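You operate a simulated robot arm through the tools that you are given. There is no shell and no other tool. Be economical: measure what you need, move in short steps, check, and stop when the job is done.

You run a simulated two-armed robot. Do the job below in one go: nothing can be reset, and whatever is moved stays where it is left.

JOB
Put the blue socket on top of the black box. Put the yellow spirit level on the top of the framing bench away on the low shelf of the small table. Put one of the orange pucks from the top of the wiring bench on top of the brown square carton. Fetch the red brush and set it on top of the white case on the top of the wiring bench. Do these in any order. Set down upright: blue socket, yellow spirit level.
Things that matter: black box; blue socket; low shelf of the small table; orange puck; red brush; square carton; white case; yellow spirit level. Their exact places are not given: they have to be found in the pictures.

It is judged by the outcome, as a careful person would: the job done as asked, and still so three seconds after it is handed in. It fails if anything else is knocked over, pushed out of place, dropped, spilled or broken.

ROBOT AND FRAMES
Two 7-joint arms with fingered hands on one trunk, on a base that drives. Base frame: it is fixed to the floor where the robot stands at the start and does not move with it; the origin is under the middle of the robot, x ahead of it, y to its left, z up; the surface under the hand at the start is at about z = 0.88. Lengths are in m, angles in degrees, forces in N, time in s.
The left shoulder is at the start at [0.03, 0.157, 1.063], the right one opposite. Places, roughly: black box (8x9x5 cm) [0.9, 0.3, 0.9]; blue socket (4x4x5 cm) [0.8, 0, 0.9]; low shelf of the small table [-3.3, 2.3, 0.2]; orange puck [0.75, 2.75, 0.75]; red brush (4x7x8 cm) [0.8, 4.6, 0.8]; square carton (20x24x15 cm) [0.7, 3.7, 0.9]; white case [0.75, 4.25, 0.75]; yellow spirit level (20x3x5 cm) [0.9, 1.2, 0.9]. Payload 4 kg a hand.
The tool frame of a hand sits at the grasp point between the pads (the TCP): z along the fingers, y along the line on which they close. The tips reach 0.036 m beyond it. The gripper opens to 0.124 m. The gripper's body begins 0.042 m behind the TCP. The gripper is a hand of 4 fingers: y runs from the thumb to the fingers, the wrist lies at [-0.015, -0.099, -0.189] in the tool frame, and closing takes about 1.5 s.
Orientation is that of the tool frame in the base frame, as [roll, pitch, yaw] about the fixed x, y, z axes, in that order (R = Rz(yaw) Ry(pitch) Rx(roll)). With the fingers straight down and the wrist toward the robot, the tool's x, y and z point along [0, 1, 0], [1, 0, 0] and [0, 0, -1] of the base frame.

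CONTROLS
- The arms move only by the tool step_arm. It takes "left_rows", "right_rows" or both (then of equal length, played together; a hand with none holds still); each is a list of rows, each a list of 6 numbers: the shift along the tool's x, y, z in units of 500 mm (1.0 is 500 mm), then the turn, a rotation vector about the tool's x, y, z in units of 45 degrees (1.0 is 45 degrees). In form: [[tx, ty, tz, rx, ry, rz], ...]. A call has 1 to 20 rows; each row is the pose to reach, as a shift and turn from the pose commanded when the call began, along the tool's axes at that moment. "left_hand" and "right_hand" are, for a hand that has rows, the finger opening in m, from 0 to 0.124, set as the call begins (left out, the last holds). A call with a number of a shift or a turn outside -1 to 1 is refused whole. A row lasts 0.2 s, in which the tool goes at most 0.05 m and 8.6 degrees; a call with a longer step from one row to the next is refused whole, and so is a gripper value outside its range. A pose out of reach is approached as far as the arm can. The call stops where the force on the tool passes 40 N (or 10 N more than at its start, if that is more) or the arm is blocked; 0.2 s more then pass. The fingers move at their own pace (about 0.045 m/s each) and stop on an object; they squeeze with about 27 N. The grip force told is the motor's: it shows also when the fingers shut on nothing. Time passes only in rows, and 0.2 s behind the last, so rows that repeat a pose let the fingers close. It gives the time, the measured TCP pose, the force on the tool (base axes), the opening and the grip force at its end, in the units of the frame above (readings bear some noise), with the torque about the TCP (base axes, N m) and any sound that the robot's microphone picked up.
- Cameras (640 x 400 px; columns grow to the right, rows downward): "scene" is now at [0.1371, 0.0163, 1.3247]; the picture's right is [0.24, -0.97, -0.04], its down [-0.24, -0.02, -0.97] and it looks along [0.94, 0.24, -0.24] (base axes); focal length 272 px, centre (320, 200). "left" rides on the left gripper at [-0.075, -0.086, -0.123] in its tool frame; the picture's right is [-0.70, -0.34, 0.63], its down [0.64, -0.68, 0.35] and it looks along [0.32, 0.65, 0.69] (tool axes); focal length 275 px, centre (320, 200). "right" rides on the right gripper at [0.075, -0.086, -0.123] in its tool frame; the picture's right is [-0.70, 0.34, -0.63], its down [-0.64, -0.68, 0.35] and it looks along [-0.31, 0.65, 0.69] (tool axes); focal length 275 px, centre (320, 200).
- grab_frame(camera): a new picture of that camera. It takes no simulated time.
- raise_lower(by): slides the trunk up (or, below 0, down) by that many m; the arms and the scene camera ride with it, the base frame stays. It gives what a move gives, with no picture.
- steer(legs): drives the robot by 1 to 6 legs, each [ahead, left, turn to the left] in m, m and degrees, along the robot's own axes; the way and the turn of a leg run together, so that a leg with both is an arc; at most 1.5 m and 180 degrees a leg. The arms and the cameras ride along, it lands a little off, and it stops where it bumps. It gives what a move gives.
- set_fingers(index, middle, ring, thumb_bend, thumb_turn, hand): sets how far each is bent, from 0 (flat) to 100 (curled in); at 30 the hand is open as for a grip, at 70 the pads meet at the TCP. One left out holds its place. A second passes; each finger stops where it meets its share of the squeeze, and holds until it gets a number again. A gripper value or a shape takes the hand back. It gives what a move gives, with no picture; readings hold the bend of each and the force on the fingers (four entries, about 0 where the hand has none), thumb and palm. thumb_turn goes from beside the hand (0) to across from the fingers (100), as for a grip.
- grasp_type(shape, hand): the hand has 4 fingers and takes this shape, open, in about a second: jaw (thumb against the fingers, like two jaws); tri (thumb and two fingers); tip (a fingertip pinch); poke (one finger out to press); point (the index stretched); flat (the hand flat); cup (the hand cupped); fist (a fist). The gripper value then closes the fingers along that shape, each until it touches; the sizes above hold for jaw. It gives what a move gives, with no picture.
- aim_head(pan, tilt): turns the head with the scene camera to pan (to the left, within 86 degrees either way) and tilt (down, from -29 to 69), counted from straight ahead of the robot. It gives what a move gives.
- measure_at(camera, pixels): for up to 12 pixels [column, row] of the newest picture of that camera ("zoom" is the newest enlarged one), the place [x, y, z] in the base frame of the surface seen there, good to about 0.002 m. It takes no simulated time.
- zoom(camera, box): a new picture of the part [left, top, right, bottom] of that camera's present view, enlarged. It takes no simulated time.
- close_job(): hands the job in; it is judged then, once.

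Work in short steps. Measure before you move; look again where a grasp or a placing could have gone wrong, and mend it. You have 110 turns and 88 pictures in all, those below and enlarged ones among them. Open the grippers and draw the arms clear of the work before you hand the job in, unless the task says otherwise; then end with one line.

The tools are called after ">>>" as a command line: name --argument value ..., lists and objects as JSON in quotes. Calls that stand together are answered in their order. step_arm: Moves the arms, as the interface text tells. Its arguments: {"type":"object","properties":{"left_rows":{"type":"array"},"left_hand":{"type":"number"},"right_rows":{"type":"array"},"right_hand":{"type":"number"}},"required":[]} The other tools are called the same way: raise_lower (by) slides the trunk up or down; grasp_type (shape, hand) gives the hand a shape; set_fingers (index, middle, ring, thumb_bend, thumb_turn, hand) moves the fingers one by one; steer (legs) drives the base; aim_head (pan, tilt) turns the head that bears the scene camera; grab_frame (camera) takes a picture; measure_at (camera, pixels) gives the place of the surface under pixels of a picture; zoom (camera, box) takes an enlarged picture of a part of a camera's view; close_job () hands the job in.

At the start:

```text
time_s: 0.0
left_position: [0.7226, 0.4531, 1.1501]
left_ee_rot: [179.0, -0.7, 90.9]
left_wrist_force: [-0.4, 0.4, -0.2]
left_torque: [0.01, -0.03, -0.01]
left_gripper_width: 0.1236
left_grip_force: 0.0
left_shape: jaw
left_bend: [30.0, 30.0, 30.0, 30.0, 98.0]
left_finger forces: [0.1, 0.0, 0.1, 0.1, 0.0, 0.1]
right_position: [0.7331, -0.1455, 1.2039]
right_ee_rot: [179.2, -0.2, 90.2]
right_wrist_force: [-0.5, 0.4, -0.1]
right_torque: [-0.02, -0.01, 0.01]
right_gripper_width: 0.1239
right_grip_force: 0.2
right_shape: jaw
right_bend: [30.0, 30.0, 30.0, 30.0, 98.0]
right_finger forces: [0.0, 0.0, 0.1, 0.0, 0.0, 0.0]
trunk travel left (down, up): [-0.225, 0.253]
robot x, y, heading: [-0.0007, 0.0011, 0.0]
head pan, tilt: [13.7, 5.8]
```

scene: 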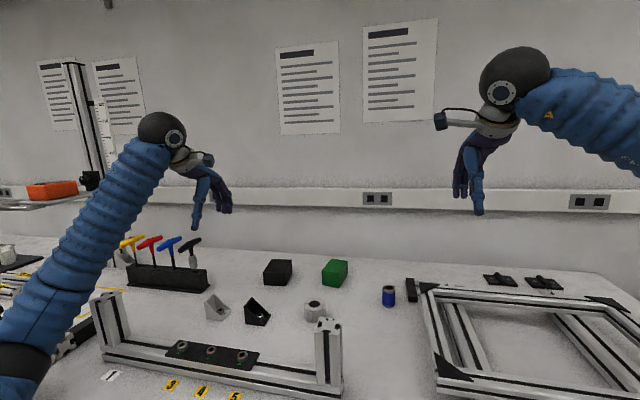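
right: 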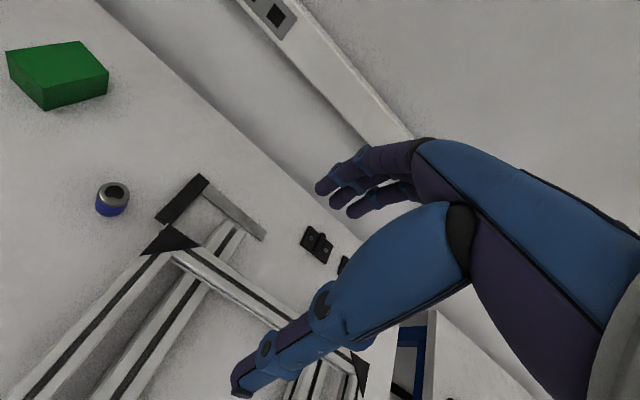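
left: 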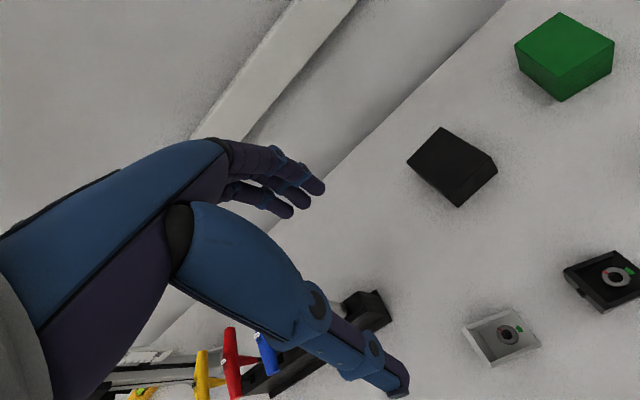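

The scene shows the blue socket at about (388,296) and the black box at (277,272). I measure both, top and surroundings.

>>> measure_at --camera "scene" --pixels '[[388, 288], [388, 298], [388, 305], [277, 263], [266, 262], [290, 262], [275, 278], [335, 263], [411, 290], [372, 310], [430, 290], [315, 305]]'

>>> measure_at --camera "right" --pixels '[[115, 190], [112, 210], [100, 196], [130, 196], [180, 200], [205, 180], [160, 222]]'

>>> measure_at --camera "left" --pixels '[[440, 130], [410, 160], [494, 160], [460, 182], [450, 160], [460, 205]]'

>>> zoom --camera "scene" --box '[240, 240, 460, 378]'

```text
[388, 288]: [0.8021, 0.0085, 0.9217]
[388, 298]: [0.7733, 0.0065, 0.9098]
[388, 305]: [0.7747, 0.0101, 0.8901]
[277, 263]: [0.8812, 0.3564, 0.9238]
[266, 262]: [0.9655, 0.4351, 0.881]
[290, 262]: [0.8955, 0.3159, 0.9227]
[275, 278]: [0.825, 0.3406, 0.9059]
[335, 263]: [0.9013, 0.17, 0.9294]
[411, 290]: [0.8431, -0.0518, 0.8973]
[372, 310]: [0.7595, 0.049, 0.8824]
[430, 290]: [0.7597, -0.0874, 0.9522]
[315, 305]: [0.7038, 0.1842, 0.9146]
```

```text
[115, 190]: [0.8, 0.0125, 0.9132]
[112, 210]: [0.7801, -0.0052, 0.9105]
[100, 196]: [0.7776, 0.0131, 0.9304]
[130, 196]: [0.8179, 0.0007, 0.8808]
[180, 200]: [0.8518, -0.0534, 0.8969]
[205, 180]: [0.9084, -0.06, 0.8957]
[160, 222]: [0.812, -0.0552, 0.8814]
```

```text
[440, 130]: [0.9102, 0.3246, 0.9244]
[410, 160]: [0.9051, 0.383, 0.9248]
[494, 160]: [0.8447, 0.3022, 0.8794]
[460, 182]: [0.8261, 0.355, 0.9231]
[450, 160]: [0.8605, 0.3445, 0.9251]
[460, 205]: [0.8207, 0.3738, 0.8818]
```

```text
2.90 times, centred on (350, 309) of scene
```

zoom: 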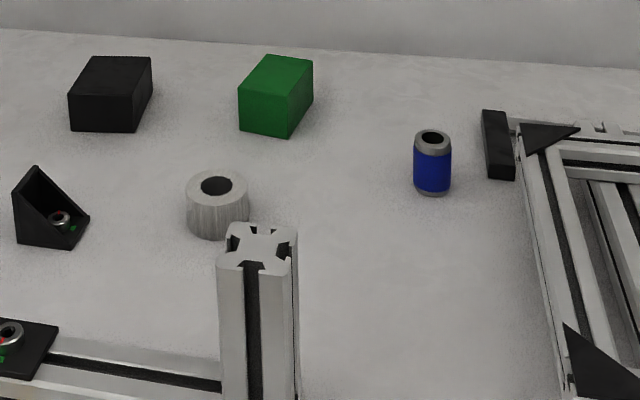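

Socket axis is about (0.796, 0.006), top 0.93; box top centre about (0.868, 0.345), z 0.924. I swing the right arm aside and bring the left hand above the socket.

>>> step_arm --left_rows '[[-0.0896, 0.013, 0, 0, 0, 0], [-0.1792, 0.026, 0, 0, 0, 0], [-0.2688, 0.039, 0, 0, 0, 0], [-0.3584, 0.052, 0, 0, 0, 0], [-0.448, 0.065, 0, 0, 0, 0], [-0.5376, 0.078, 0, 0, 0, 0], [-0.6272, 0.091, 0, 0, 0, 0], [-0.7168, 0.104, 0, 0, 0, 0], [-0.8064, 0.117, 0, 0, 0, 0], [-0.896, 0.13, 0, 0, 0, 0], [-0.896, 0.13, 0, 0, 0, 0]]' --right_rows '[[-0.06, 0, 0, 0, 0, 0], [-0.12, 0, 0, 0, 0, 0], [-0.18, 0, 0, 0, 0, 0], [-0.24, 0, 0, 0, 0, 0], [-0.3, 0, 0, 0, 0, 0], [-0.36, 0, 0, 0, 0, 0], [-0.4, 0, 0, 0, 0, 0], [-0.4, 0, 0, 0, 0, 0], [-0.4, 0, 0, 0, 0, 0], [-0.4, 0, 0, 0, 0, 0], [-0.4, 0, 0, 0, 0, 0]]' --left_hand 0.09

>>> grab_frame --camera "left"

```text
time_s: 2.6
left_position: [0.7325, 0.3569, 1.1535]
left_ee_rot: [178.5, -0.3, 106.6]
left_wrist_force: [0.3, 0.0, 0.8]
left_torque: [-0.02, 0.0, 0.03]
left_gripper_width: 0.0901
left_grip_force: 0.0
left_shape: jaw
left_bend: [34.0, 37.0, 36.0, 38.0, 99.0]
left_finger forces: [0.1, 0.1, 0.1, 0.1, 0.0, 0.0]
right_position: [0.7618, -0.0115, 1.2044]
right_ee_rot: [179.3, -0.1, 104.9]
right_wrist_force: [1.0, -0.7, 0.3]
right_torque: [0.06, -0.03, 0.03]
right_gripper_width: 0.1239
right_grip_force: 0.0
right_shape: jaw
right_bend: [30.0, 30.0, 30.0, 30.0, 98.0]
right_finger forces: [0.0, 0.0, 0.0, 0.0, 0.1, 0.0]
trunk travel left (down, up): [-0.225, 0.253]
robot x, y, heading: [-0.0349, 0.1288, 15.0]
head pan, tilt: [13.7, 5.8]
stopped in row 11 (left hand): the arm was blocked; the commanded pose is now the measured one
```

```text
83 pictures are left
```

left: 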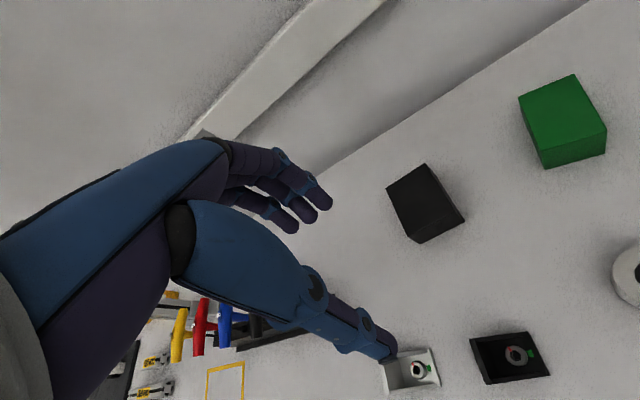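

The reading shows the base itself shifted (to y 0.13, heading 15°) while the arms moved. I drive it back to the start pose and check that it stays there.

>>> steer --legs '[[0, -0.134, 0], [0, 0, -15]]'

>>> grab_frame --camera "scene"

>>> grab_frame --camera "left"

```text
time_s: 4.8
left_position: [0.7995, 0.141, 1.1562]
left_ee_rot: [178.2, -0.1, 96.4]
left_wrist_force: [-0.3, 0.3, 1.2]
left_torque: [-0.01, -0.03, 0.0]
left_gripper_width: 0.0901
left_grip_force: 0.0
left_shape: jaw
left_bend: [34.0, 37.0, 36.0, 39.0, 99.0]
left_finger forces: [0.1, 0.0, 0.0, 0.1, 0.0, 0.0]
right_position: [0.7591, -0.2322, 1.2081]
right_ee_rot: [179.3, 0.4, 94.3]
right_wrist_force: [0.1, -1.6, -0.7]
right_torque: [0.14, -0.04, -0.01]
right_gripper_width: 0.124
right_grip_force: 0.0
right_shape: jaw
right_bend: [30.0, 30.0, 30.0, 30.0, 98.0]
right_finger forces: [0.0, 0.0, 0.0, 0.1, 0.1, 0.0]
trunk travel left (down, up): [-0.225, 0.253]
robot x, y, heading: [0.0014, 0.0476, 4.4]
head pan, tilt: [13.7, 5.8]
```

```text
82 pictures are left
```

scene: 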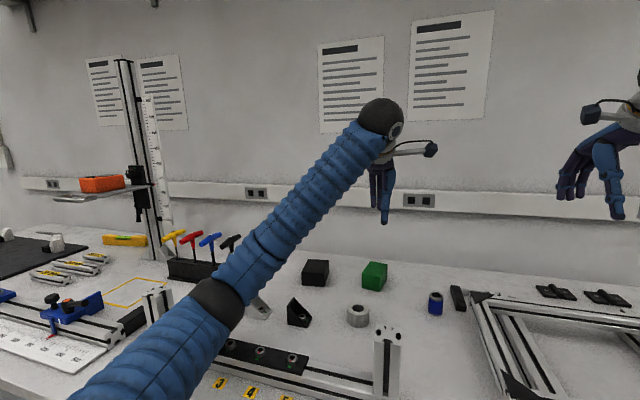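

```text
81 pictures are left
```

left: 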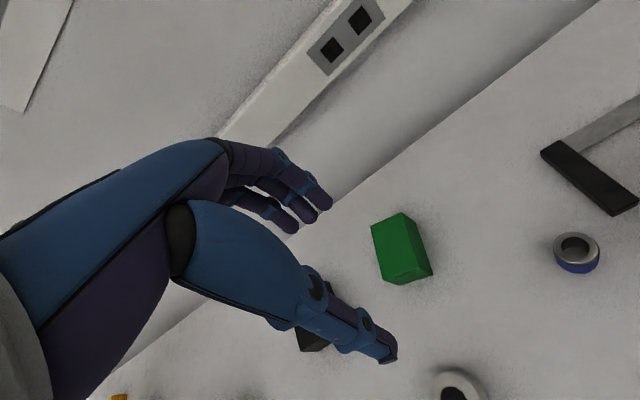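

The base landed at heading 4.4° with the left hand at (0.80, 0.141). I now move the left hand slowly toward the socket axis and watch whether the base slides.

>>> step_arm --left_rows '[[-0.03, -0.005, 0, 0, 0, 0], [-0.06, -0.01, 0, 0, 0, 0], [-0.09, -0.015, 0, 0, 0, 0], [-0.12, -0.02, 0, 0, 0, 0], [-0.15, -0.025, 0, 0, 0, 0], [-0.18, -0.03, 0, 0, 0, 0], [-0.21, -0.034, 0, 0, 0, 0], [-0.24, -0.037, 0, 0, 0, 0], [-0.268, -0.037, 0, 0, 0, 0], [-0.268, -0.037, 0, 0, 0, 0]]'

```text
time_s: 7.0
left_position: [0.8056, -0.0005, 1.1452]
left_ee_rot: [178.9, -0.5, 96.3]
left_wrist_force: [-0.4, -0.4, -0.6]
left_torque: [-0.02, -0.04, -0.01]
left_gripper_width: 0.0901
left_grip_force: 0.0
left_shape: jaw
left_bend: [34.0, 37.0, 36.0, 39.0, 99.0]
left_finger forces: [0.0, 0.1, 0.0, 0.1, 0.1, 0.1]
right_position: [0.769, -0.2392, 1.1981]
right_ee_rot: [-179.9, 0.0, 94.3]
right_wrist_force: [-0.5, -0.3, 0.1]
right_torque: [0.01, -0.03, 0.02]
right_gripper_width: 0.1238
right_grip_force: 0.0
right_shape: jaw
right_bend: [30.0, 30.0, 30.0, 30.0, 98.0]
right_finger forces: [0.0, 0.0, 0.0, 0.1, 0.0, 0.0]
trunk travel left (down, up): [-0.225, 0.253]
robot x, y, heading: [0.0057, 0.0473, 4.4]
head pan, tilt: [13.7, 5.8]
```

The base held still and the left hand is at (0.806, -0.001). I go down to about z 1.02, correcting laterally, then look.

>>> step_arm --left_rows '[[0.006, -0.008, 0.06, 0, 0, 0], [0.012, -0.016, 0.12, 0, 0, 0], [0.014, -0.018, 0.18, 0, 0, 0], [0.014, -0.018, 0.22, 0, 0, 0], [0.014, -0.018, 0.25, 0, 0, 0], [0.014, -0.018, 0.25, 0, 0, 0]]'

>>> grab_frame --camera "left"

>>> zoom --camera "scene" --box '[340, 200, 540, 325]'

```text
time_s: 8.1
left_position: [0.8178, -0.0075, 1.1604]
left_ee_rot: [169.0, -0.3, 94.6]
left_wrist_force: [0.5, 0.2, 0.4]
left_torque: [-0.02, 0.01, -0.01]
left_gripper_width: 0.09
left_grip_force: 0.0
left_shape: jaw
left_bend: [34.0, 37.0, 36.0, 39.0, 99.0]
left_finger forces: [0.0, 0.0, 0.0, 0.0, 0.1, 0.0]
right_position: [0.7801, -0.2576, 1.1977]
right_ee_rot: [179.8, -0.2, 91.9]
right_wrist_force: [-0.3, -0.2, -0.1]
right_torque: [0.0, 0.03, -0.02]
right_gripper_width: 0.124
right_grip_force: 0.0
right_shape: jaw
right_bend: [30.0, 30.0, 30.0, 30.0, 98.0]
right_finger forces: [0.0, 0.0, 0.1, 0.0, 0.0, 0.0]
trunk travel left (down, up): [-0.225, 0.253]
robot x, y, heading: [0.03, 0.0658, 1.9]
head pan, tilt: [13.7, 5.8]
stopped in row 5 (left hand): the arm was blocked; the commanded pose is now the measured one
```

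```text
80 pictures are left
```

left: 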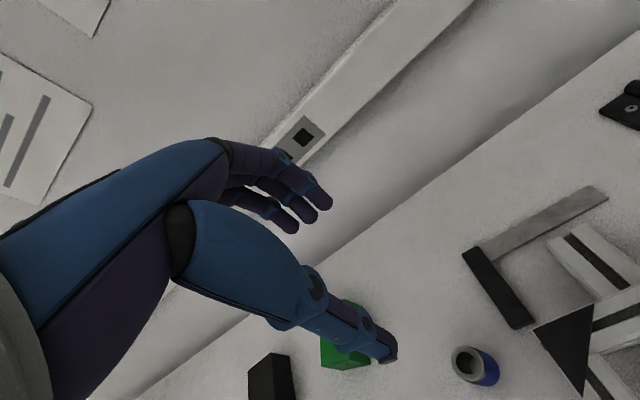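

```text
3.20 times, centred on (440, 262) of scene
```

zoom: 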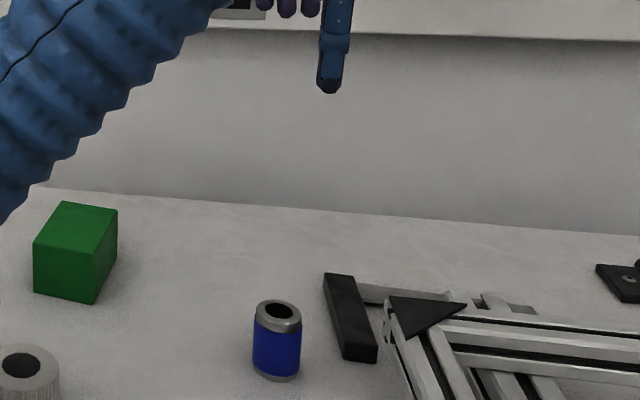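

The left arm was blocked again and nudged the base, so its elbow is likely touching something. I look down at the arm with the head.

>>> aim_head --pan 25 --tilt 45

>>> grab_frame --camera "scene"

```text
time_s: 9.1
left_position: [0.8161, -0.0069, 1.1599]
left_ee_rot: [169.1, -0.3, 94.5]
left_wrist_force: [-1.3, 0.7, 0.0]
left_torque: [0.01, 0.02, -0.03]
left_gripper_width: 0.09
left_grip_force: 0.1
left_shape: jaw
left_bend: [34.0, 37.0, 36.0, 39.0, 99.0]
left_finger forces: [0.1, 0.0, 0.0, 0.0, 0.0, 0.0]
right_position: [0.7801, -0.2574, 1.1976]
right_ee_rot: [179.9, -0.1, 91.9]
right_wrist_force: [-0.1, -0.4, 0.3]
right_torque: [-0.01, -0.01, 0.0]
right_gripper_width: 0.1237
right_grip_force: 0.1
right_shape: jaw
right_bend: [30.0, 30.0, 30.0, 30.0, 98.0]
right_finger forces: [0.1, 0.0, 0.0, 0.0, 0.0, 0.0]
trunk travel left (down, up): [-0.225, 0.253]
robot x, y, heading: [0.0254, 0.063, 2.1]
head pan, tilt: [25.0, 45.0]
```

```text
78 pictures are left
```

scene: 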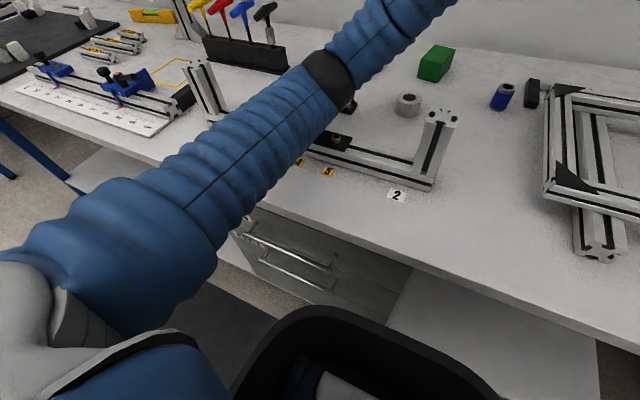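

The elbow ring at (330,75) hangs near the profile fixture. I measure the arm's clearance and the fixture's place.

>>> measure_at --camera "scene" --pixels '[[330, 75], [300, 100], [240, 150], [345, 100], [440, 115], [200, 70], [420, 180], [397, 195], [505, 90], [300, 240], [350, 145]]'

>>> zoom --camera "scene" --box '[160, 30, 480, 230]'

```text
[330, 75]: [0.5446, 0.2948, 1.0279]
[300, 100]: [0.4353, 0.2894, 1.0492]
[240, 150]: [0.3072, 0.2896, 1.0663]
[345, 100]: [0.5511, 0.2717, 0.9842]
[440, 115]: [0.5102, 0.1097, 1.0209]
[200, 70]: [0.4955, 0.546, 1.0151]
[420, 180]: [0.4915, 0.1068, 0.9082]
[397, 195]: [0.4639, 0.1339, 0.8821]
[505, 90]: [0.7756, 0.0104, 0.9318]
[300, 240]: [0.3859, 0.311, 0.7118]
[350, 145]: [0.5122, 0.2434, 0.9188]
```

```text
2.00 times, centred on (320, 130) of scene
```

zoom: 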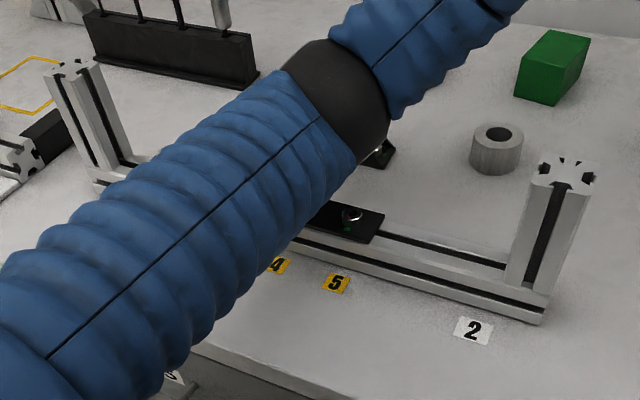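

The fixture (posts at (0.51,0.11) and (0.50,0.55), z≈1.02) matches its first-picture place, so it wasn't moved; the low elbow touched it. I raise the trunk so the elbow clears.

>>> raise_lower --by 0.24

>>> aim_head --pan 10 --tilt 40

>>> grab_frame --camera "scene"

```text
time_s: 11.6
left_position: [0.8192, -0.0068, 1.3845]
left_ee_rot: [170.3, -0.2, 94.5]
left_wrist_force: [-0.7, 0.1, 0.1]
left_torque: [0.01, -0.02, 0.01]
left_gripper_width: 0.0901
left_grip_force: 0.1
left_shape: jaw
left_bend: [34.0, 37.0, 36.0, 39.0, 99.0]
left_finger forces: [0.0, 0.1, 0.0, 0.0, 0.0, 0.0]
right_position: [0.7822, -0.2558, 1.4361]
right_ee_rot: [179.9, 0.1, 92.0]
right_wrist_force: [-0.8, -0.2, -0.3]
right_torque: [0.02, 0.03, 0.01]
right_gripper_width: 0.1238
right_grip_force: 0.1
right_shape: jaw
right_bend: [30.0, 30.0, 30.0, 30.0, 98.0]
right_finger forces: [0.1, 0.0, 0.0, 0.1, 0.0, 0.0]
trunk travel left (down, up): [-0.465, 0.013]
robot x, y, heading: [0.03, 0.0602, 1.9]
head pan, tilt: [25.0, 45.0]
```

```text
time_s: 12.4
left_position: [0.8188, -0.0076, 1.3837]
left_ee_rot: [170.4, -0.2, 94.4]
left_wrist_force: [0.0, -0.5, 0.0]
left_torque: [-0.04, -0.03, 0.01]
left_gripper_width: 0.0901
left_grip_force: 0.2
left_shape: jaw
left_bend: [34.0, 37.0, 36.0, 39.0, 99.0]
left_finger forces: [0.1, 0.1, 0.0, 0.0, 0.0, 0.1]
right_position: [0.781, -0.255, 1.437]
right_ee_rot: [-179.9, 0.0, 91.9]
right_wrist_force: [-0.1, 0.0, 0.3]
right_torque: [0.01, 0.01, 0.01]
right_gripper_width: 0.1238
right_grip_force: 0.1
right_shape: jaw
right_bend: [30.0, 30.0, 30.0, 30.0, 98.0]
right_finger forces: [0.1, 0.1, 0.0, 0.0, 0.0, 0.0]
trunk travel left (down, up): [-0.465, 0.013]
robot x, y, heading: [0.0301, 0.0626, 2.3]
head pan, tilt: [10.0, 40.0]
```

```text
76 pictures are left
```

scene: 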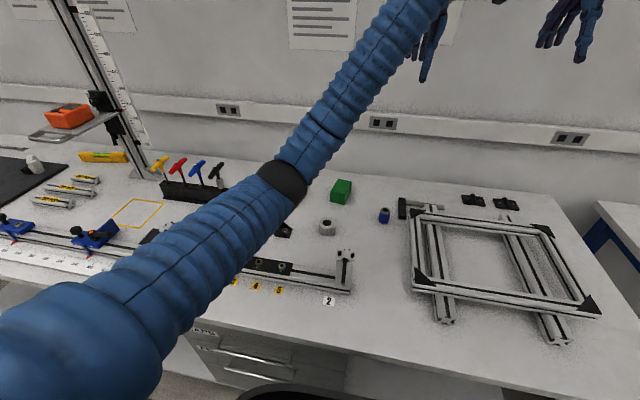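

The elbow is now well above the fixture. I straighten the left hand and lower it above the socket to about z 1.06.

>>> step_arm --left_rows '[[0.0025, -0.0107, 0.0446, 0.03, 0, 0], [0.0049, -0.0214, 0.0891, 0.06, 0, 0], [0.0074, -0.0321, 0.1337, 0.09, 0, 0], [0.0099, -0.0427, 0.1783, 0.12, 0, 0], [0.0123, -0.0534, 0.2229, 0.15, 0, 0], [0.0148, -0.0641, 0.2674, 0.18, 0, 0], [0.0173, -0.0748, 0.312, 0.213, 0, 0], [0.0197, -0.0855, 0.3566, 0.213, 0, 0], [0.0222, -0.0962, 0.4011, 0.213, 0, 0], [0.0246, -0.1069, 0.4457, 0.213, 0, 0], [0.0271, -0.1175, 0.4903, 0.213, 0, 0], [0.0296, -0.1282, 0.5349, 0.213, 0, 0], [0.032, -0.1389, 0.5794, 0.213, 0, 0], [0.0345, -0.1496, 0.624, 0.213, 0, 0], [0.0345, -0.1496, 0.624, 0.213, 0, 0]]'

>>> grab_frame --camera "scene"

>>> grab_frame --camera "left"

```text
time_s: 15.6
left_position: [0.7973, 0.0316, 1.0744]
left_ee_rot: [179.2, 0.2, 95.1]
left_wrist_force: [-0.2, 0.0, -0.6]
left_torque: [0.01, 0.03, -0.01]
left_gripper_width: 0.0899
left_grip_force: 0.0
left_shape: jaw
left_bend: [34.0, 37.0, 36.0, 39.0, 99.0]
left_finger forces: [0.0, 0.0, 0.0, 0.1, 0.1, 0.0]
right_position: [0.7769, -0.2363, 1.4444]
right_ee_rot: [179.8, 0.5, 92.1]
right_wrist_force: [0.8, -0.2, -1.1]
right_torque: [-0.01, 0.01, 0.0]
right_gripper_width: 0.1241
right_grip_force: 0.1
right_shape: jaw
right_bend: [30.0, 30.0, 30.0, 30.0, 98.0]
right_finger forces: [0.0, 0.0, 0.1, 0.1, 0.0, 0.1]
trunk travel left (down, up): [-0.465, 0.013]
robot x, y, heading: [0.0291, 0.0621, 2.4]
head pan, tilt: [10.0, 40.0]
```

```text
75 pictures are left
```

scene: 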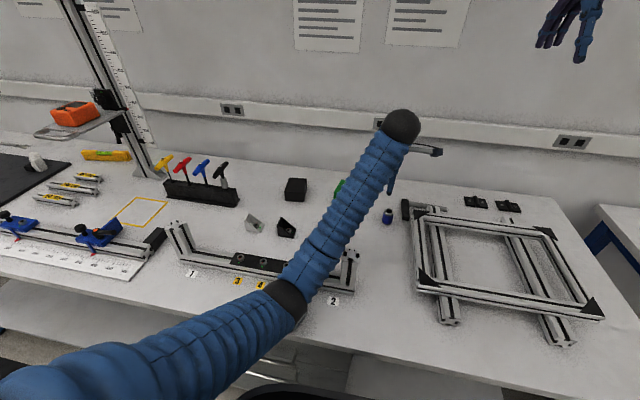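

```text
74 pictures are left
```

left: 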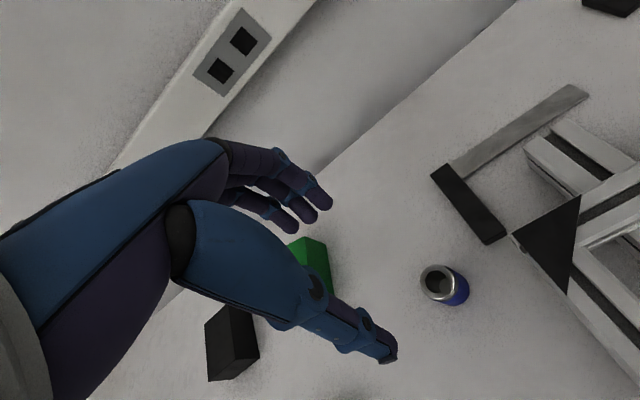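

I check the elbow's height over the post and re-measure the socket rim from the left camera at (437,283).

>>> measure_at --camera "scene" --pixels '[[285, 300], [300, 322], [325, 245], [310, 290], [350, 260]]'

>>> measure_at --camera "left" --pixels '[[437, 268], [422, 283], [432, 297], [455, 275], [450, 287], [455, 303], [485, 215]]'

```text
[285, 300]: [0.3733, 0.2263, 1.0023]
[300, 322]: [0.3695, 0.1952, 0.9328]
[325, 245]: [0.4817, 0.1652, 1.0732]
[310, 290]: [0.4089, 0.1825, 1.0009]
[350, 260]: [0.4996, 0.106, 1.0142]
```

```text
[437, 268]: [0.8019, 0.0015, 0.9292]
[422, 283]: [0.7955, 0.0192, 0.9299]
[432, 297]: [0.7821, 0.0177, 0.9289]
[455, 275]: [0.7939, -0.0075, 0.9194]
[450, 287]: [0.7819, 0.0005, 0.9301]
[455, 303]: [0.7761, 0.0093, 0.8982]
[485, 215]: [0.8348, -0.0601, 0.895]
```

The elbow hangs at (0.37, 0.21) near the post, too low. I lift the hand, then drive back about 0.15 m so the arm works straighter.

>>> step_arm --left_rows '[[0, 0, -0.06, 0, 0, 0], [0, 0, -0.12, 0, 0, 0], [0, 0, -0.18, 0, 0, 0], [0, 0, -0.24, 0, 0, 0], [0, 0, -0.3, 0, 0, 0], [0, 0, -0.36, 0, 0, 0], [0, 0, -0.36, 0, 0, 0]]'

>>> steer --legs '[[-0.16, 0, 0]]'

```text
time_s: 17.2
left_position: [0.7915, 0.0106, 1.25]
left_ee_rot: [179.4, -0.1, 94.3]
left_wrist_force: [0.9, 0.1, -0.2]
left_torque: [-0.02, 0.01, -0.02]
left_gripper_width: 0.0903
left_grip_force: 0.0
left_shape: jaw
left_bend: [34.0, 37.0, 36.0, 39.0, 99.0]
left_finger forces: [0.0, 0.0, 0.0, 0.0, 0.0, 0.0]
right_position: [0.7768, -0.2543, 1.4406]
right_ee_rot: [179.7, 0.0, 92.0]
right_wrist_force: [0.0, 0.4, -0.2]
right_torque: [-0.01, 0.02, 0.02]
right_gripper_width: 0.1237
right_grip_force: 0.1
right_shape: jaw
right_bend: [30.0, 30.0, 30.0, 30.0, 98.0]
right_finger forces: [0.1, 0.0, 0.0, 0.0, 0.0, 0.0]
trunk travel left (down, up): [-0.465, 0.013]
robot x, y, heading: [0.0277, 0.0625, 1.9]
head pan, tilt: [10.0, 40.0]
```

```text
time_s: 18.6
left_position: [0.6369, 0.0068, 1.2436]
left_ee_rot: [179.9, -0.3, 94.5]
left_wrist_force: [1.2, -0.9, -0.5]
left_torque: [-0.02, -0.01, -0.03]
left_gripper_width: 0.0899
left_grip_force: 0.0
left_shape: jaw
left_bend: [34.0, 37.0, 36.0, 39.0, 99.0]
left_finger forces: [0.0, 0.1, 0.0, 0.0, 0.0, 0.0]
right_position: [0.6228, -0.2592, 1.4369]
right_ee_rot: [-180.0, -0.1, 92.1]
right_wrist_force: [-0.7, -0.3, 0.0]
right_torque: [-0.01, -0.02, 0.01]
right_gripper_width: 0.1235
right_grip_force: 0.1
right_shape: jaw
right_bend: [30.0, 30.0, 30.0, 30.0, 98.0]
right_finger forces: [0.0, 0.0, 0.0, 0.0, 0.0, 0.0]
trunk travel left (down, up): [-0.465, 0.013]
robot x, y, heading: [-0.1301, 0.0538, 2.1]
head pan, tilt: [10.0, 40.0]
```

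Robot is now at x=-0.13. I extend the left hand forward over the socket and lower to z≈1.06, then look.

>>> step_arm --left_rows '[[-0.004, 0.05, 0, 0, 0, 0], [-0.008, 0.1, 0, 0, 0, 0], [-0.012, 0.15, 0, 0, 0, 0], [-0.016, 0.2, 0, 0, 0, 0], [-0.019, 0.25, 0, 0, 0, 0], [-0.022, 0.309, 0, 0, 0, 0], [-0.022, 0.309, 0.05, 0, 0, 0], [-0.022, 0.309, 0.1, 0, 0, 0], [-0.022, 0.309, 0.15, 0, 0, 0], [-0.022, 0.309, 0.2, 0, 0, 0], [-0.022, 0.309, 0.25, 0, 0, 0], [-0.022, 0.309, 0.3, 0, 0, 0], [-0.022, 0.309, 0.36, 0, 0, 0], [-0.022, 0.309, 0.36, 0, 0, 0], [-0.022, 0.309, 0.36, 0, 0, 0]]'

>>> grab_frame --camera "scene"

```text
time_s: 21.8
left_position: [0.7906, 0.0119, 1.0625]
left_ee_rot: [179.8, -0.2, 94.6]
left_wrist_force: [-0.6, 0.2, 0.5]
left_torque: [-0.02, 0.02, 0.01]
left_gripper_width: 0.0901
left_grip_force: 0.0
left_shape: jaw
left_bend: [34.0, 37.0, 36.0, 39.0, 99.0]
left_finger forces: [0.0, 0.0, 0.0, 0.0, 0.0, 0.0]
right_position: [0.621, -0.2592, 1.4358]
right_ee_rot: [-180.0, 0.1, 92.1]
right_wrist_force: [-0.5, -0.5, -0.7]
right_torque: [0.02, -0.01, -0.01]
right_gripper_width: 0.1239
right_grip_force: 0.1
right_shape: jaw
right_bend: [30.0, 30.0, 30.0, 30.0, 98.0]
right_finger forces: [0.1, 0.0, 0.0, 0.0, 0.0, 0.0]
trunk travel left (down, up): [-0.465, 0.013]
robot x, y, heading: [-0.1362, 0.056, 2.3]
head pan, tilt: [10.0, 40.0]
```

```text
73 pictures are left
```

scene: 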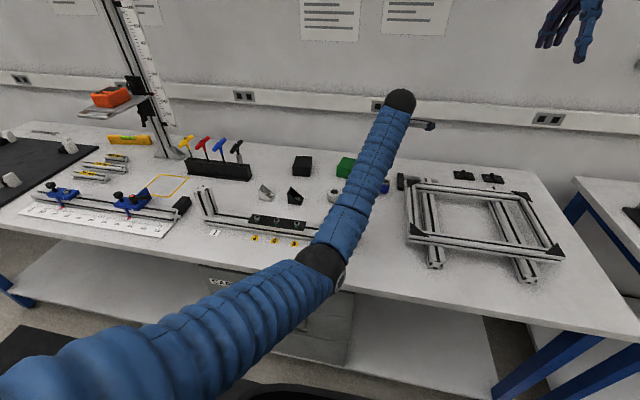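

Hand is at (0.791, 0.012, 1.063). I check elbow height again over the post.

>>> measure_at --camera "scene" --pixels '[[325, 260], [337, 283], [345, 235], [362, 200], [310, 250]]'

>>> zoom --camera "scene" --box '[240, 140, 440, 315]'

```text
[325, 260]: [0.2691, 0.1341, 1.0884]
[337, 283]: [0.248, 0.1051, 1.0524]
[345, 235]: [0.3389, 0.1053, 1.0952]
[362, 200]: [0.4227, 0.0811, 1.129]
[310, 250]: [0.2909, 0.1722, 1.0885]
```

```text
2.29 times, centred on (340, 228) of scene
```

zoom: 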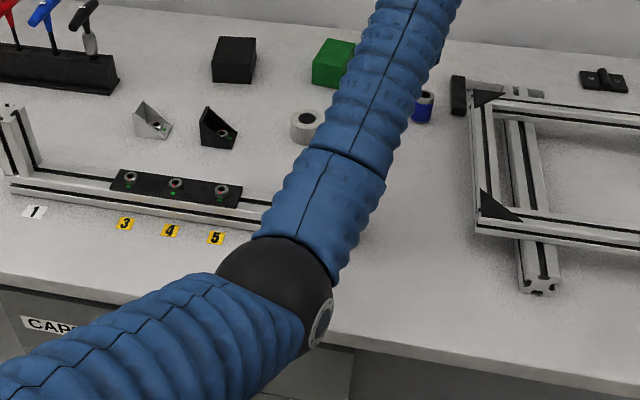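

The forearm would come down on the post at (0.50,0.11), so I drive the robot 0.16 m to the right and bring the hand back over the socket from there.

>>> steer --legs '[[0, -0.16, 0]]'

```text
time_s: 23.3
left_position: [0.7981, -0.1485, 1.0646]
left_ee_rot: [179.9, -0.2, 94.6]
left_wrist_force: [0.1, -0.6, 0.0]
left_torque: [-0.01, -0.03, 0.0]
left_gripper_width: 0.0905
left_grip_force: 0.0
left_shape: jaw
left_bend: [34.0, 37.0, 36.0, 39.0, 99.0]
left_finger forces: [0.1, 0.1, 0.1, 0.0, 0.0, 0.1]
right_position: [0.6264, -0.4198, 1.4361]
right_ee_rot: [-180.0, 0.0, 92.1]
right_wrist_force: [0.0, -0.4, 0.3]
right_torque: [0.03, 0.02, 0.03]
right_gripper_width: 0.1237
right_grip_force: 0.1
right_shape: jaw
right_bend: [30.0, 30.0, 30.0, 30.0, 98.0]
right_finger forces: [0.1, 0.0, 0.1, 0.0, 0.0, 0.0]
trunk travel left (down, up): [-0.465, 0.013]
robot x, y, heading: [-0.1299, -0.102, 1.9]
head pan, tilt: [10.0, 40.0]
```

I move the left hand 0.156 m left over the socket.

>>> step_arm --left_rows '[[0.05, 0.002, 0, 0, 0, 0], [0.1, 0.004, 0, 0, 0, 0], [0.15, 0.006, 0, 0, 0, 0], [0.2, 0.008, 0, 0, 0, 0], [0.25, 0.01, 0.02, 0, 0, 0], [0.29, 0.0124, 0.04, 0, 0, 0], [0.313, 0.0124, 0.06, 0, 0, 0], [0.313, 0.0124, 0.06, 0, 0, 0], [0.313, 0.0124, 0.06, 0, 0, 0]]'

>>> grab_frame --camera "scene"

>>> grab_frame --camera "left"

```text
time_s: 25.3
left_position: [0.7917, 0.0096, 1.0337]
left_ee_rot: [179.8, -0.2, 94.6]
left_wrist_force: [-0.3, -0.6, -0.4]
left_torque: [0.04, -0.05, 0.0]
left_gripper_width: 0.09
left_grip_force: 0.0
left_shape: jaw
left_bend: [34.0, 37.0, 36.0, 39.0, 99.0]
left_finger forces: [0.1, 0.1, 0.0, 0.1, 0.1, 0.1]
right_position: [0.6279, -0.419, 1.437]
right_ee_rot: [-180.0, 0.0, 92.1]
right_wrist_force: [-0.3, 0.8, 0.0]
right_torque: [0.02, -0.01, -0.01]
right_gripper_width: 0.1237
right_grip_force: 0.1
right_shape: jaw
right_bend: [30.0, 30.0, 30.0, 30.0, 98.0]
right_finger forces: [0.1, 0.0, 0.0, 0.0, 0.0, 0.0]
trunk travel left (down, up): [-0.465, 0.013]
robot x, y, heading: [-0.13, -0.1015, 2.2]
head pan, tilt: [10.0, 40.0]
```

```text
71 pictures are left
```

scene: 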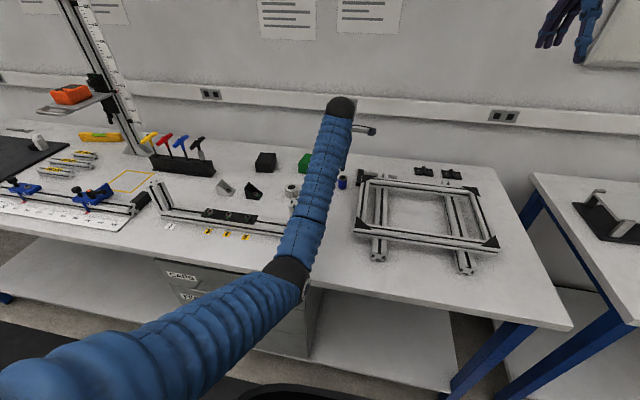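

```text
70 pictures are left
```

left: 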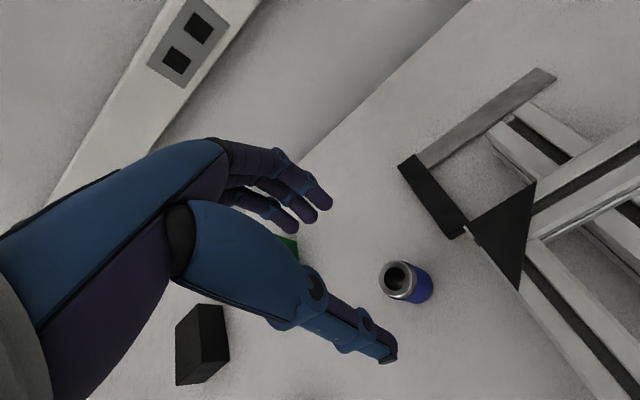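

The socket rim appears at about (398,280), close to the predicted (391,280). I measure the rim for a final correction.

>>> measure_at --camera "left" --pixels '[[382, 280], [397, 265], [413, 277], [405, 296], [388, 292], [412, 268], [455, 225]]'

>>> measure_at --camera "scene" --pixels '[[290, 268], [305, 285], [300, 245], [315, 200], [300, 297]]'

```text
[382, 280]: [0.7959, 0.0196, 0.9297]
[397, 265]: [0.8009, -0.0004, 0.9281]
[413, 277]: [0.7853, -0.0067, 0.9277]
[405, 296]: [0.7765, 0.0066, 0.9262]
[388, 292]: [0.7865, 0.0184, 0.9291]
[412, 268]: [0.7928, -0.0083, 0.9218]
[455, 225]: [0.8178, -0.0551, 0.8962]
```

```text
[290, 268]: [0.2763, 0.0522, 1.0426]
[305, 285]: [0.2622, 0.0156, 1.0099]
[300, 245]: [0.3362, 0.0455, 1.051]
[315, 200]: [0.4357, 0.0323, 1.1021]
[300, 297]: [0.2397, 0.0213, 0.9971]
```

Socket centre (0.789, 0.006). I descend to z≈0.922 with the fingers straddling it.

>>> step_arm --left_rows '[[-0.0075, -0.0066, 0.03, 0, 0, 0], [-0.0075, -0.0066, 0.06, 0, 0, 0], [-0.0075, -0.0066, 0.09, 0, 0, 0], [-0.0075, -0.0066, 0.12, 0, 0, 0], [-0.0075, -0.0066, 0.15, 0, 0, 0], [-0.0075, -0.0066, 0.18, 0, 0, 0], [-0.0075, -0.0066, 0.205, 0, 0, 0], [-0.0075, -0.0066, 0.222, 0, 0, 0], [-0.0075, -0.0066, 0.222, 0, 0, 0], [-0.0075, -0.0066, 0.222, 0, 0, 0]]'

>>> grab_frame --camera "left"

```text
time_s: 27.5
left_position: [0.7877, 0.0046, 0.9227]
left_ee_rot: [179.9, -0.2, 94.6]
left_wrist_force: [0.2, 0.6, 0.1]
left_torque: [0.01, 0.01, 0.02]
left_gripper_width: 0.0902
left_grip_force: 0.1
left_shape: jaw
left_bend: [34.0, 37.0, 36.0, 39.0, 99.0]
left_finger forces: [0.1, 0.0, 0.0, 0.1, 0.1, 0.0]
right_position: [0.6263, -0.419, 1.4359]
right_ee_rot: [-180.0, 0.0, 92.2]
right_wrist_force: [0.8, 0.1, 0.3]
right_torque: [0.0, -0.01, 0.01]
right_gripper_width: 0.1241
right_grip_force: 0.0
right_shape: jaw
right_bend: [30.0, 30.0, 30.0, 30.0, 98.0]
right_finger forces: [0.0, 0.0, 0.0, 0.0, 0.0, 0.1]
trunk travel left (down, up): [-0.465, 0.013]
robot x, y, heading: [-0.128, -0.1052, 2.0]
head pan, tilt: [10.0, 40.0]
```

```text
69 pictures are left
```

left: 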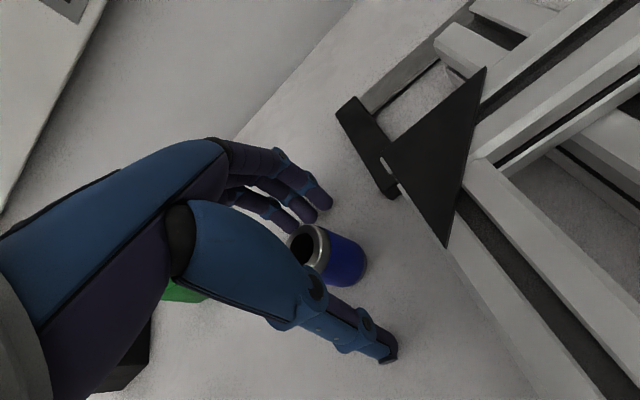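

The socket sits between the fingers and the thumb at (325,255). I close the hand and wait.

>>> step_arm --left_rows '[[0, 0, 0, 0, 0, 0], [0, 0, 0, 0, 0, 0], [0, 0, 0, 0, 0, 0], [0, 0, 0, 0, 0, 0], [0, 0, 0, 0, 0, 0], [0, 0, 0, 0, 0, 0], [0, 0, 0, 0, 0, 0], [0, 0, 0, 0, 0, 0], [0, 0, 0, 0, 0, 0]]' --left_hand 0.0

>>> grab_frame --camera "left"

```text
time_s: 29.5
left_position: [0.7866, 0.0046, 0.9255]
left_ee_rot: [179.7, -0.1, 94.6]
left_wrist_force: [2.5, -2.3, 12.9]
left_torque: [0.04, -0.45, -0.02]
left_gripper_width: 0.0273
left_grip_force: 26.8
left_shape: jaw
left_bend: [54.0, 54.0, 64.0, 64.0, 100.0]
left_finger forces: [14.9, 12.9, 1.6, 0.0, 31.0, 0.0]
right_position: [0.6258, -0.4202, 1.4374]
right_ee_rot: [179.9, -0.1, 92.1]
right_wrist_force: [-0.2, 0.1, 0.6]
right_torque: [0.0, 0.0, 0.02]
right_gripper_width: 0.1236
right_grip_force: 0.3
right_shape: jaw
right_bend: [30.0, 30.0, 30.0, 30.0, 98.0]
right_finger forces: [0.0, 0.0, 0.1, 0.0, 0.0, 0.0]
trunk travel left (down, up): [-0.465, 0.013]
robot x, y, heading: [-0.1268, -0.1034, 2.4]
head pan, tilt: [10.0, 40.0]
```

```text
68 pictures are left
```

left: 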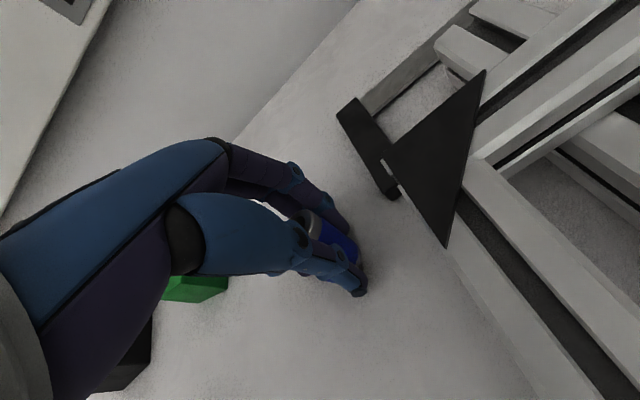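

Grip is firm (27 N on index, middle and thumb). I lift 0.14 m and look at the socket.

>>> step_arm --left_rows '[[0, 0, -0.02, 0, 0, 0], [0, 0, -0.05, 0, 0, 0], [0, 0, -0.09, 0, 0, 0], [0, 0, -0.14, 0, 0, 0], [0, 0, -0.19, 0, 0, 0], [0, 0, -0.24, 0, 0, 0], [0, 0, -0.29, 0, 0, 0], [0, 0, -0.29, 0, 0, 0]]'

>>> grab_frame --camera "left"

```text
time_s: 31.3
left_position: [0.7865, 0.0054, 1.0659]
left_ee_rot: [179.9, -0.3, 94.6]
left_wrist_force: [-0.1, -0.6, -0.8]
left_torque: [-0.03, 0.02, -0.01]
left_gripper_width: 0.0262
left_grip_force: 27.4
left_shape: jaw
left_bend: [55.0, 54.0, 64.0, 64.0, 100.0]
left_finger forces: [14.8, 12.5, 1.8, 0.0, 29.0, 0.0]
right_position: [0.6268, -0.4178, 1.4369]
right_ee_rot: [180.0, -0.1, 92.2]
right_wrist_force: [-0.1, 0.6, 0.3]
right_torque: [-0.03, 0.0, 0.0]
right_gripper_width: 0.1237
right_grip_force: 0.1
right_shape: jaw
right_bend: [30.0, 30.0, 30.0, 30.0, 98.0]
right_finger forces: [0.0, 0.0, 0.0, 0.1, 0.0, 0.1]
trunk travel left (down, up): [-0.465, 0.013]
robot x, y, heading: [-0.1296, -0.1024, 1.9]
head pan, tilt: [10.0, 40.0]
```

```text
67 pictures are left
```

left: 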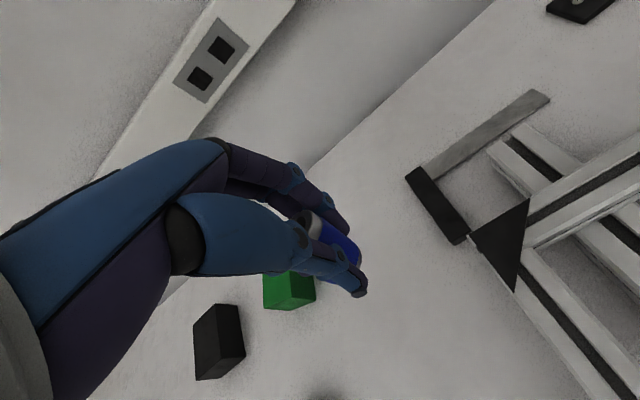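

Socket is held upright. I raise further to z≈1.25 and drive left 0.33 and ahead 0.08 toward the black box.

>>> step_arm --left_rows '[[0, 0, -0.06, 0, 0, 0], [0, 0, -0.12, 0, 0, 0], [0, 0, -0.18, 0, 0, 0], [0, 0, -0.24, 0, 0, 0], [0, 0, -0.3, 0, 0, 0], [0, 0, -0.36, 0, 0, 0], [0, 0, -0.36, 0, 0, 0]]'

>>> steer --legs '[[0.08, 0.33, -2]]'

>>> grab_frame --camera "left"

>>> grab_frame --camera "scene"

```text
time_s: 32.9
left_position: [0.7852, 0.004, 1.2487]
left_ee_rot: [179.9, -0.3, 94.5]
left_wrist_force: [0.9, -0.4, -1.2]
left_torque: [-0.02, 0.04, -0.03]
left_gripper_width: 0.0262
left_grip_force: 26.9
left_shape: jaw
left_bend: [55.0, 54.0, 64.0, 64.0, 100.0]
left_finger forces: [14.7, 12.3, 1.8, 0.0, 28.9, 0.0]
right_position: [0.6277, -0.4194, 1.4353]
right_ee_rot: [179.9, 0.0, 92.2]
right_wrist_force: [0.0, -0.4, -0.7]
right_torque: [0.0, 0.01, 0.02]
right_gripper_width: 0.1239
right_grip_force: 0.1
right_shape: jaw
right_bend: [30.0, 30.0, 30.0, 30.0, 98.0]
right_finger forces: [0.0, 0.0, 0.0, 0.1, 0.0, 0.0]
trunk travel left (down, up): [-0.465, 0.013]
robot x, y, heading: [-0.1295, -0.1082, 2.0]
head pan, tilt: [10.0, 40.0]
```

```text
time_s: 35.1
left_position: [0.8613, 0.3029, 1.2475]
left_ee_rot: [179.8, -0.2, 92.6]
left_wrist_force: [-0.3, 0.2, -1.2]
left_torque: [0.01, 0.05, 0.0]
left_gripper_width: 0.0265
left_grip_force: 27.0
left_shape: jaw
left_bend: [55.0, 54.0, 64.0, 64.0, 100.0]
left_finger forces: [14.6, 12.2, 1.8, 0.0, 28.7, 0.1]
right_position: [0.6906, -0.1137, 1.4357]
right_ee_rot: [-180.0, 0.0, 90.2]
right_wrist_force: [-0.9, -0.5, 0.6]
right_torque: [0.01, 0.03, 0.03]
right_gripper_width: 0.1239
right_grip_force: 0.1
right_shape: jaw
right_bend: [30.0, 30.0, 30.0, 30.0, 98.0]
right_finger forces: [0.0, 0.0, 0.0, 0.0, 0.1, 0.0]
trunk travel left (down, up): [-0.465, 0.013]
robot x, y, heading: [-0.0513, 0.2289, 0.4]
head pan, tilt: [10.0, 40.0]
```

```text
66 pictures are left
```

left: 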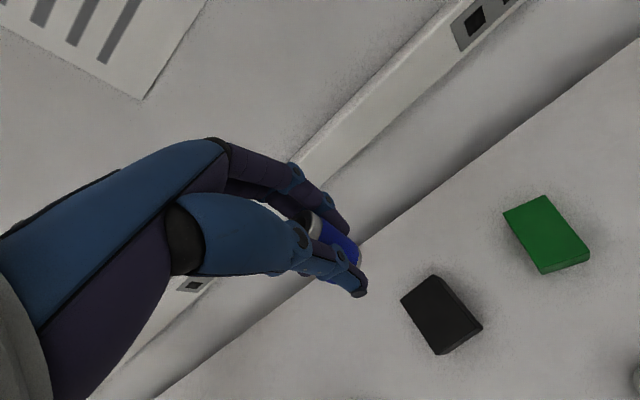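

```text
65 pictures are left
```

scene: 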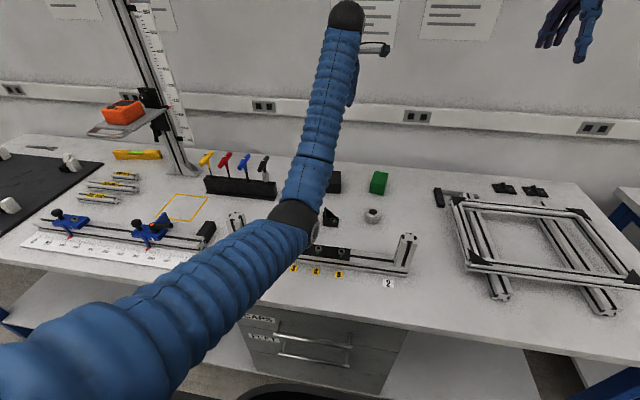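

The box top is seen at corners about (402,300), (434,276), (480,327), (438,353) in the left camera. I measure them.

>>> measure_at --camera "left" --pixels '[[405, 300], [433, 279], [476, 326], [440, 346], [440, 313], [420, 290], [455, 303], [422, 325]]'

>>> measure_at --camera "scene" --pixels '[[295, 215], [315, 232], [310, 180], [405, 238]]'

```text
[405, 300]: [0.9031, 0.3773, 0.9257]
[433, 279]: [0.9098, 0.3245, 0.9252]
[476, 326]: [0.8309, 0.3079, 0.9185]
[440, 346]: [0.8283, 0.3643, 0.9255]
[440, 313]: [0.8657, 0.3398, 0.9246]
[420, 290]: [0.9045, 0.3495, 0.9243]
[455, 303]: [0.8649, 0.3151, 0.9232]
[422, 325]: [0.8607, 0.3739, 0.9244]
```

```text
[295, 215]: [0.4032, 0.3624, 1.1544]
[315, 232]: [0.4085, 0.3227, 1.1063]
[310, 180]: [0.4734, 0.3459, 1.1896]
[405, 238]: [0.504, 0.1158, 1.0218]
```

Box top centre (0.868, 0.343), z 0.925. For elbow clearance over the fixture I back up 4 cm first.

>>> steer --legs '[[-0.045, 0, 0]]'

```text
time_s: 36.0
left_position: [0.8188, 0.3024, 1.2468]
left_ee_rot: [179.9, -0.2, 92.6]
left_wrist_force: [0.2, -0.7, -0.7]
left_torque: [-0.03, 0.03, 0.01]
left_gripper_width: 0.0264
left_grip_force: 27.3
left_shape: jaw
left_bend: [55.0, 54.0, 64.0, 64.0, 100.0]
left_finger forces: [14.8, 12.4, 1.7, 0.0, 28.9, 0.0]
right_position: [0.6478, -0.1153, 1.4347]
right_ee_rot: [-179.8, -0.1, 90.1]
right_wrist_force: [-0.2, -0.8, -0.3]
right_torque: [-0.01, -0.03, 0.0]
right_gripper_width: 0.1241
right_grip_force: 0.1
right_shape: jaw
right_bend: [30.0, 30.0, 30.0, 30.0, 98.0]
right_finger forces: [0.0, 0.1, 0.1, 0.0, 0.0, 0.0]
trunk travel left (down, up): [-0.465, 0.013]
robot x, y, heading: [-0.0994, 0.2251, 0.2]
head pan, tilt: [10.0, 40.0]
```

Now I move above the box centre and down to about z 1.04.

>>> step_arm --left_rows '[[0.026, 0.034, 0, 0, 0, 0], [0.052, 0.068, 0, 0, 0, 0], [0.0776, 0.1016, 0, 0, 0, 0], [0.0776, 0.1016, 0.06, 0, 0, 0], [0.0776, 0.1016, 0.12, 0, 0, 0], [0.0776, 0.1016, 0.18, 0, 0, 0], [0.0776, 0.1016, 0.24, 0, 0, 0], [0.0776, 0.1016, 0.3, 0, 0, 0], [0.0776, 0.1016, 0.36, 0, 0, 0], [0.0776, 0.1016, 0.42, 0, 0, 0], [0.0776, 0.1016, 0.42, 0, 0, 0], [0.0776, 0.1016, 0.42, 0, 0, 0]]'

>>> grab_frame --camera "scene"

>>> grab_frame --camera "left"

```text
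time_s: 38.6
left_position: [0.8653, 0.3463, 1.0367]
left_ee_rot: [179.9, -0.2, 92.5]
left_wrist_force: [-0.7, 0.5, -1.2]
left_torque: [-0.01, 0.01, 0.01]
left_gripper_width: 0.0262
left_grip_force: 27.0
left_shape: jaw
left_bend: [55.0, 54.0, 64.0, 64.0, 100.0]
left_finger forces: [14.7, 12.3, 1.9, 0.1, 28.7, 0.0]
right_position: [0.6455, -0.1142, 1.4357]
right_ee_rot: [179.9, 0.0, 90.2]
right_wrist_force: [0.8, -0.7, -0.1]
right_torque: [-0.04, 0.01, 0.01]
right_gripper_width: 0.1239
right_grip_force: 0.1
right_shape: jaw
right_bend: [30.0, 30.0, 30.0, 30.0, 98.0]
right_finger forces: [0.0, 0.0, 0.1, 0.0, 0.1, 0.0]
trunk travel left (down, up): [-0.465, 0.013]
robot x, y, heading: [-0.0989, 0.2252, -0.0]
head pan, tilt: [10.0, 40.0]
```

```text
64 pictures are left
```

scene: 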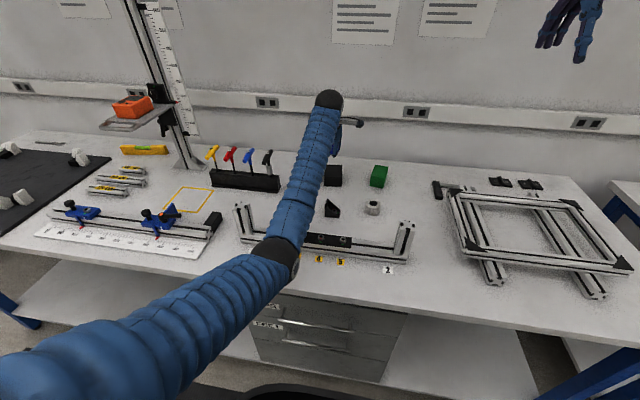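

```text
63 pictures are left
```

left: 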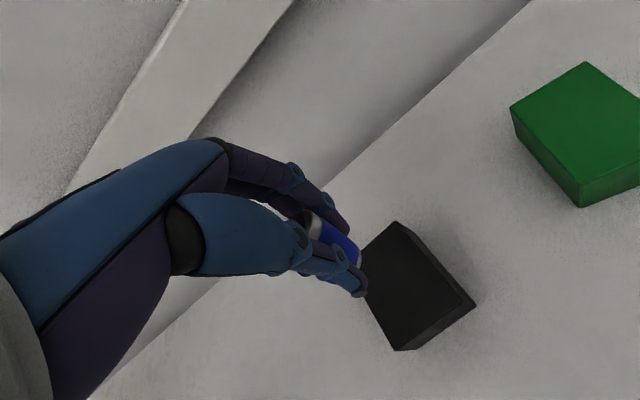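

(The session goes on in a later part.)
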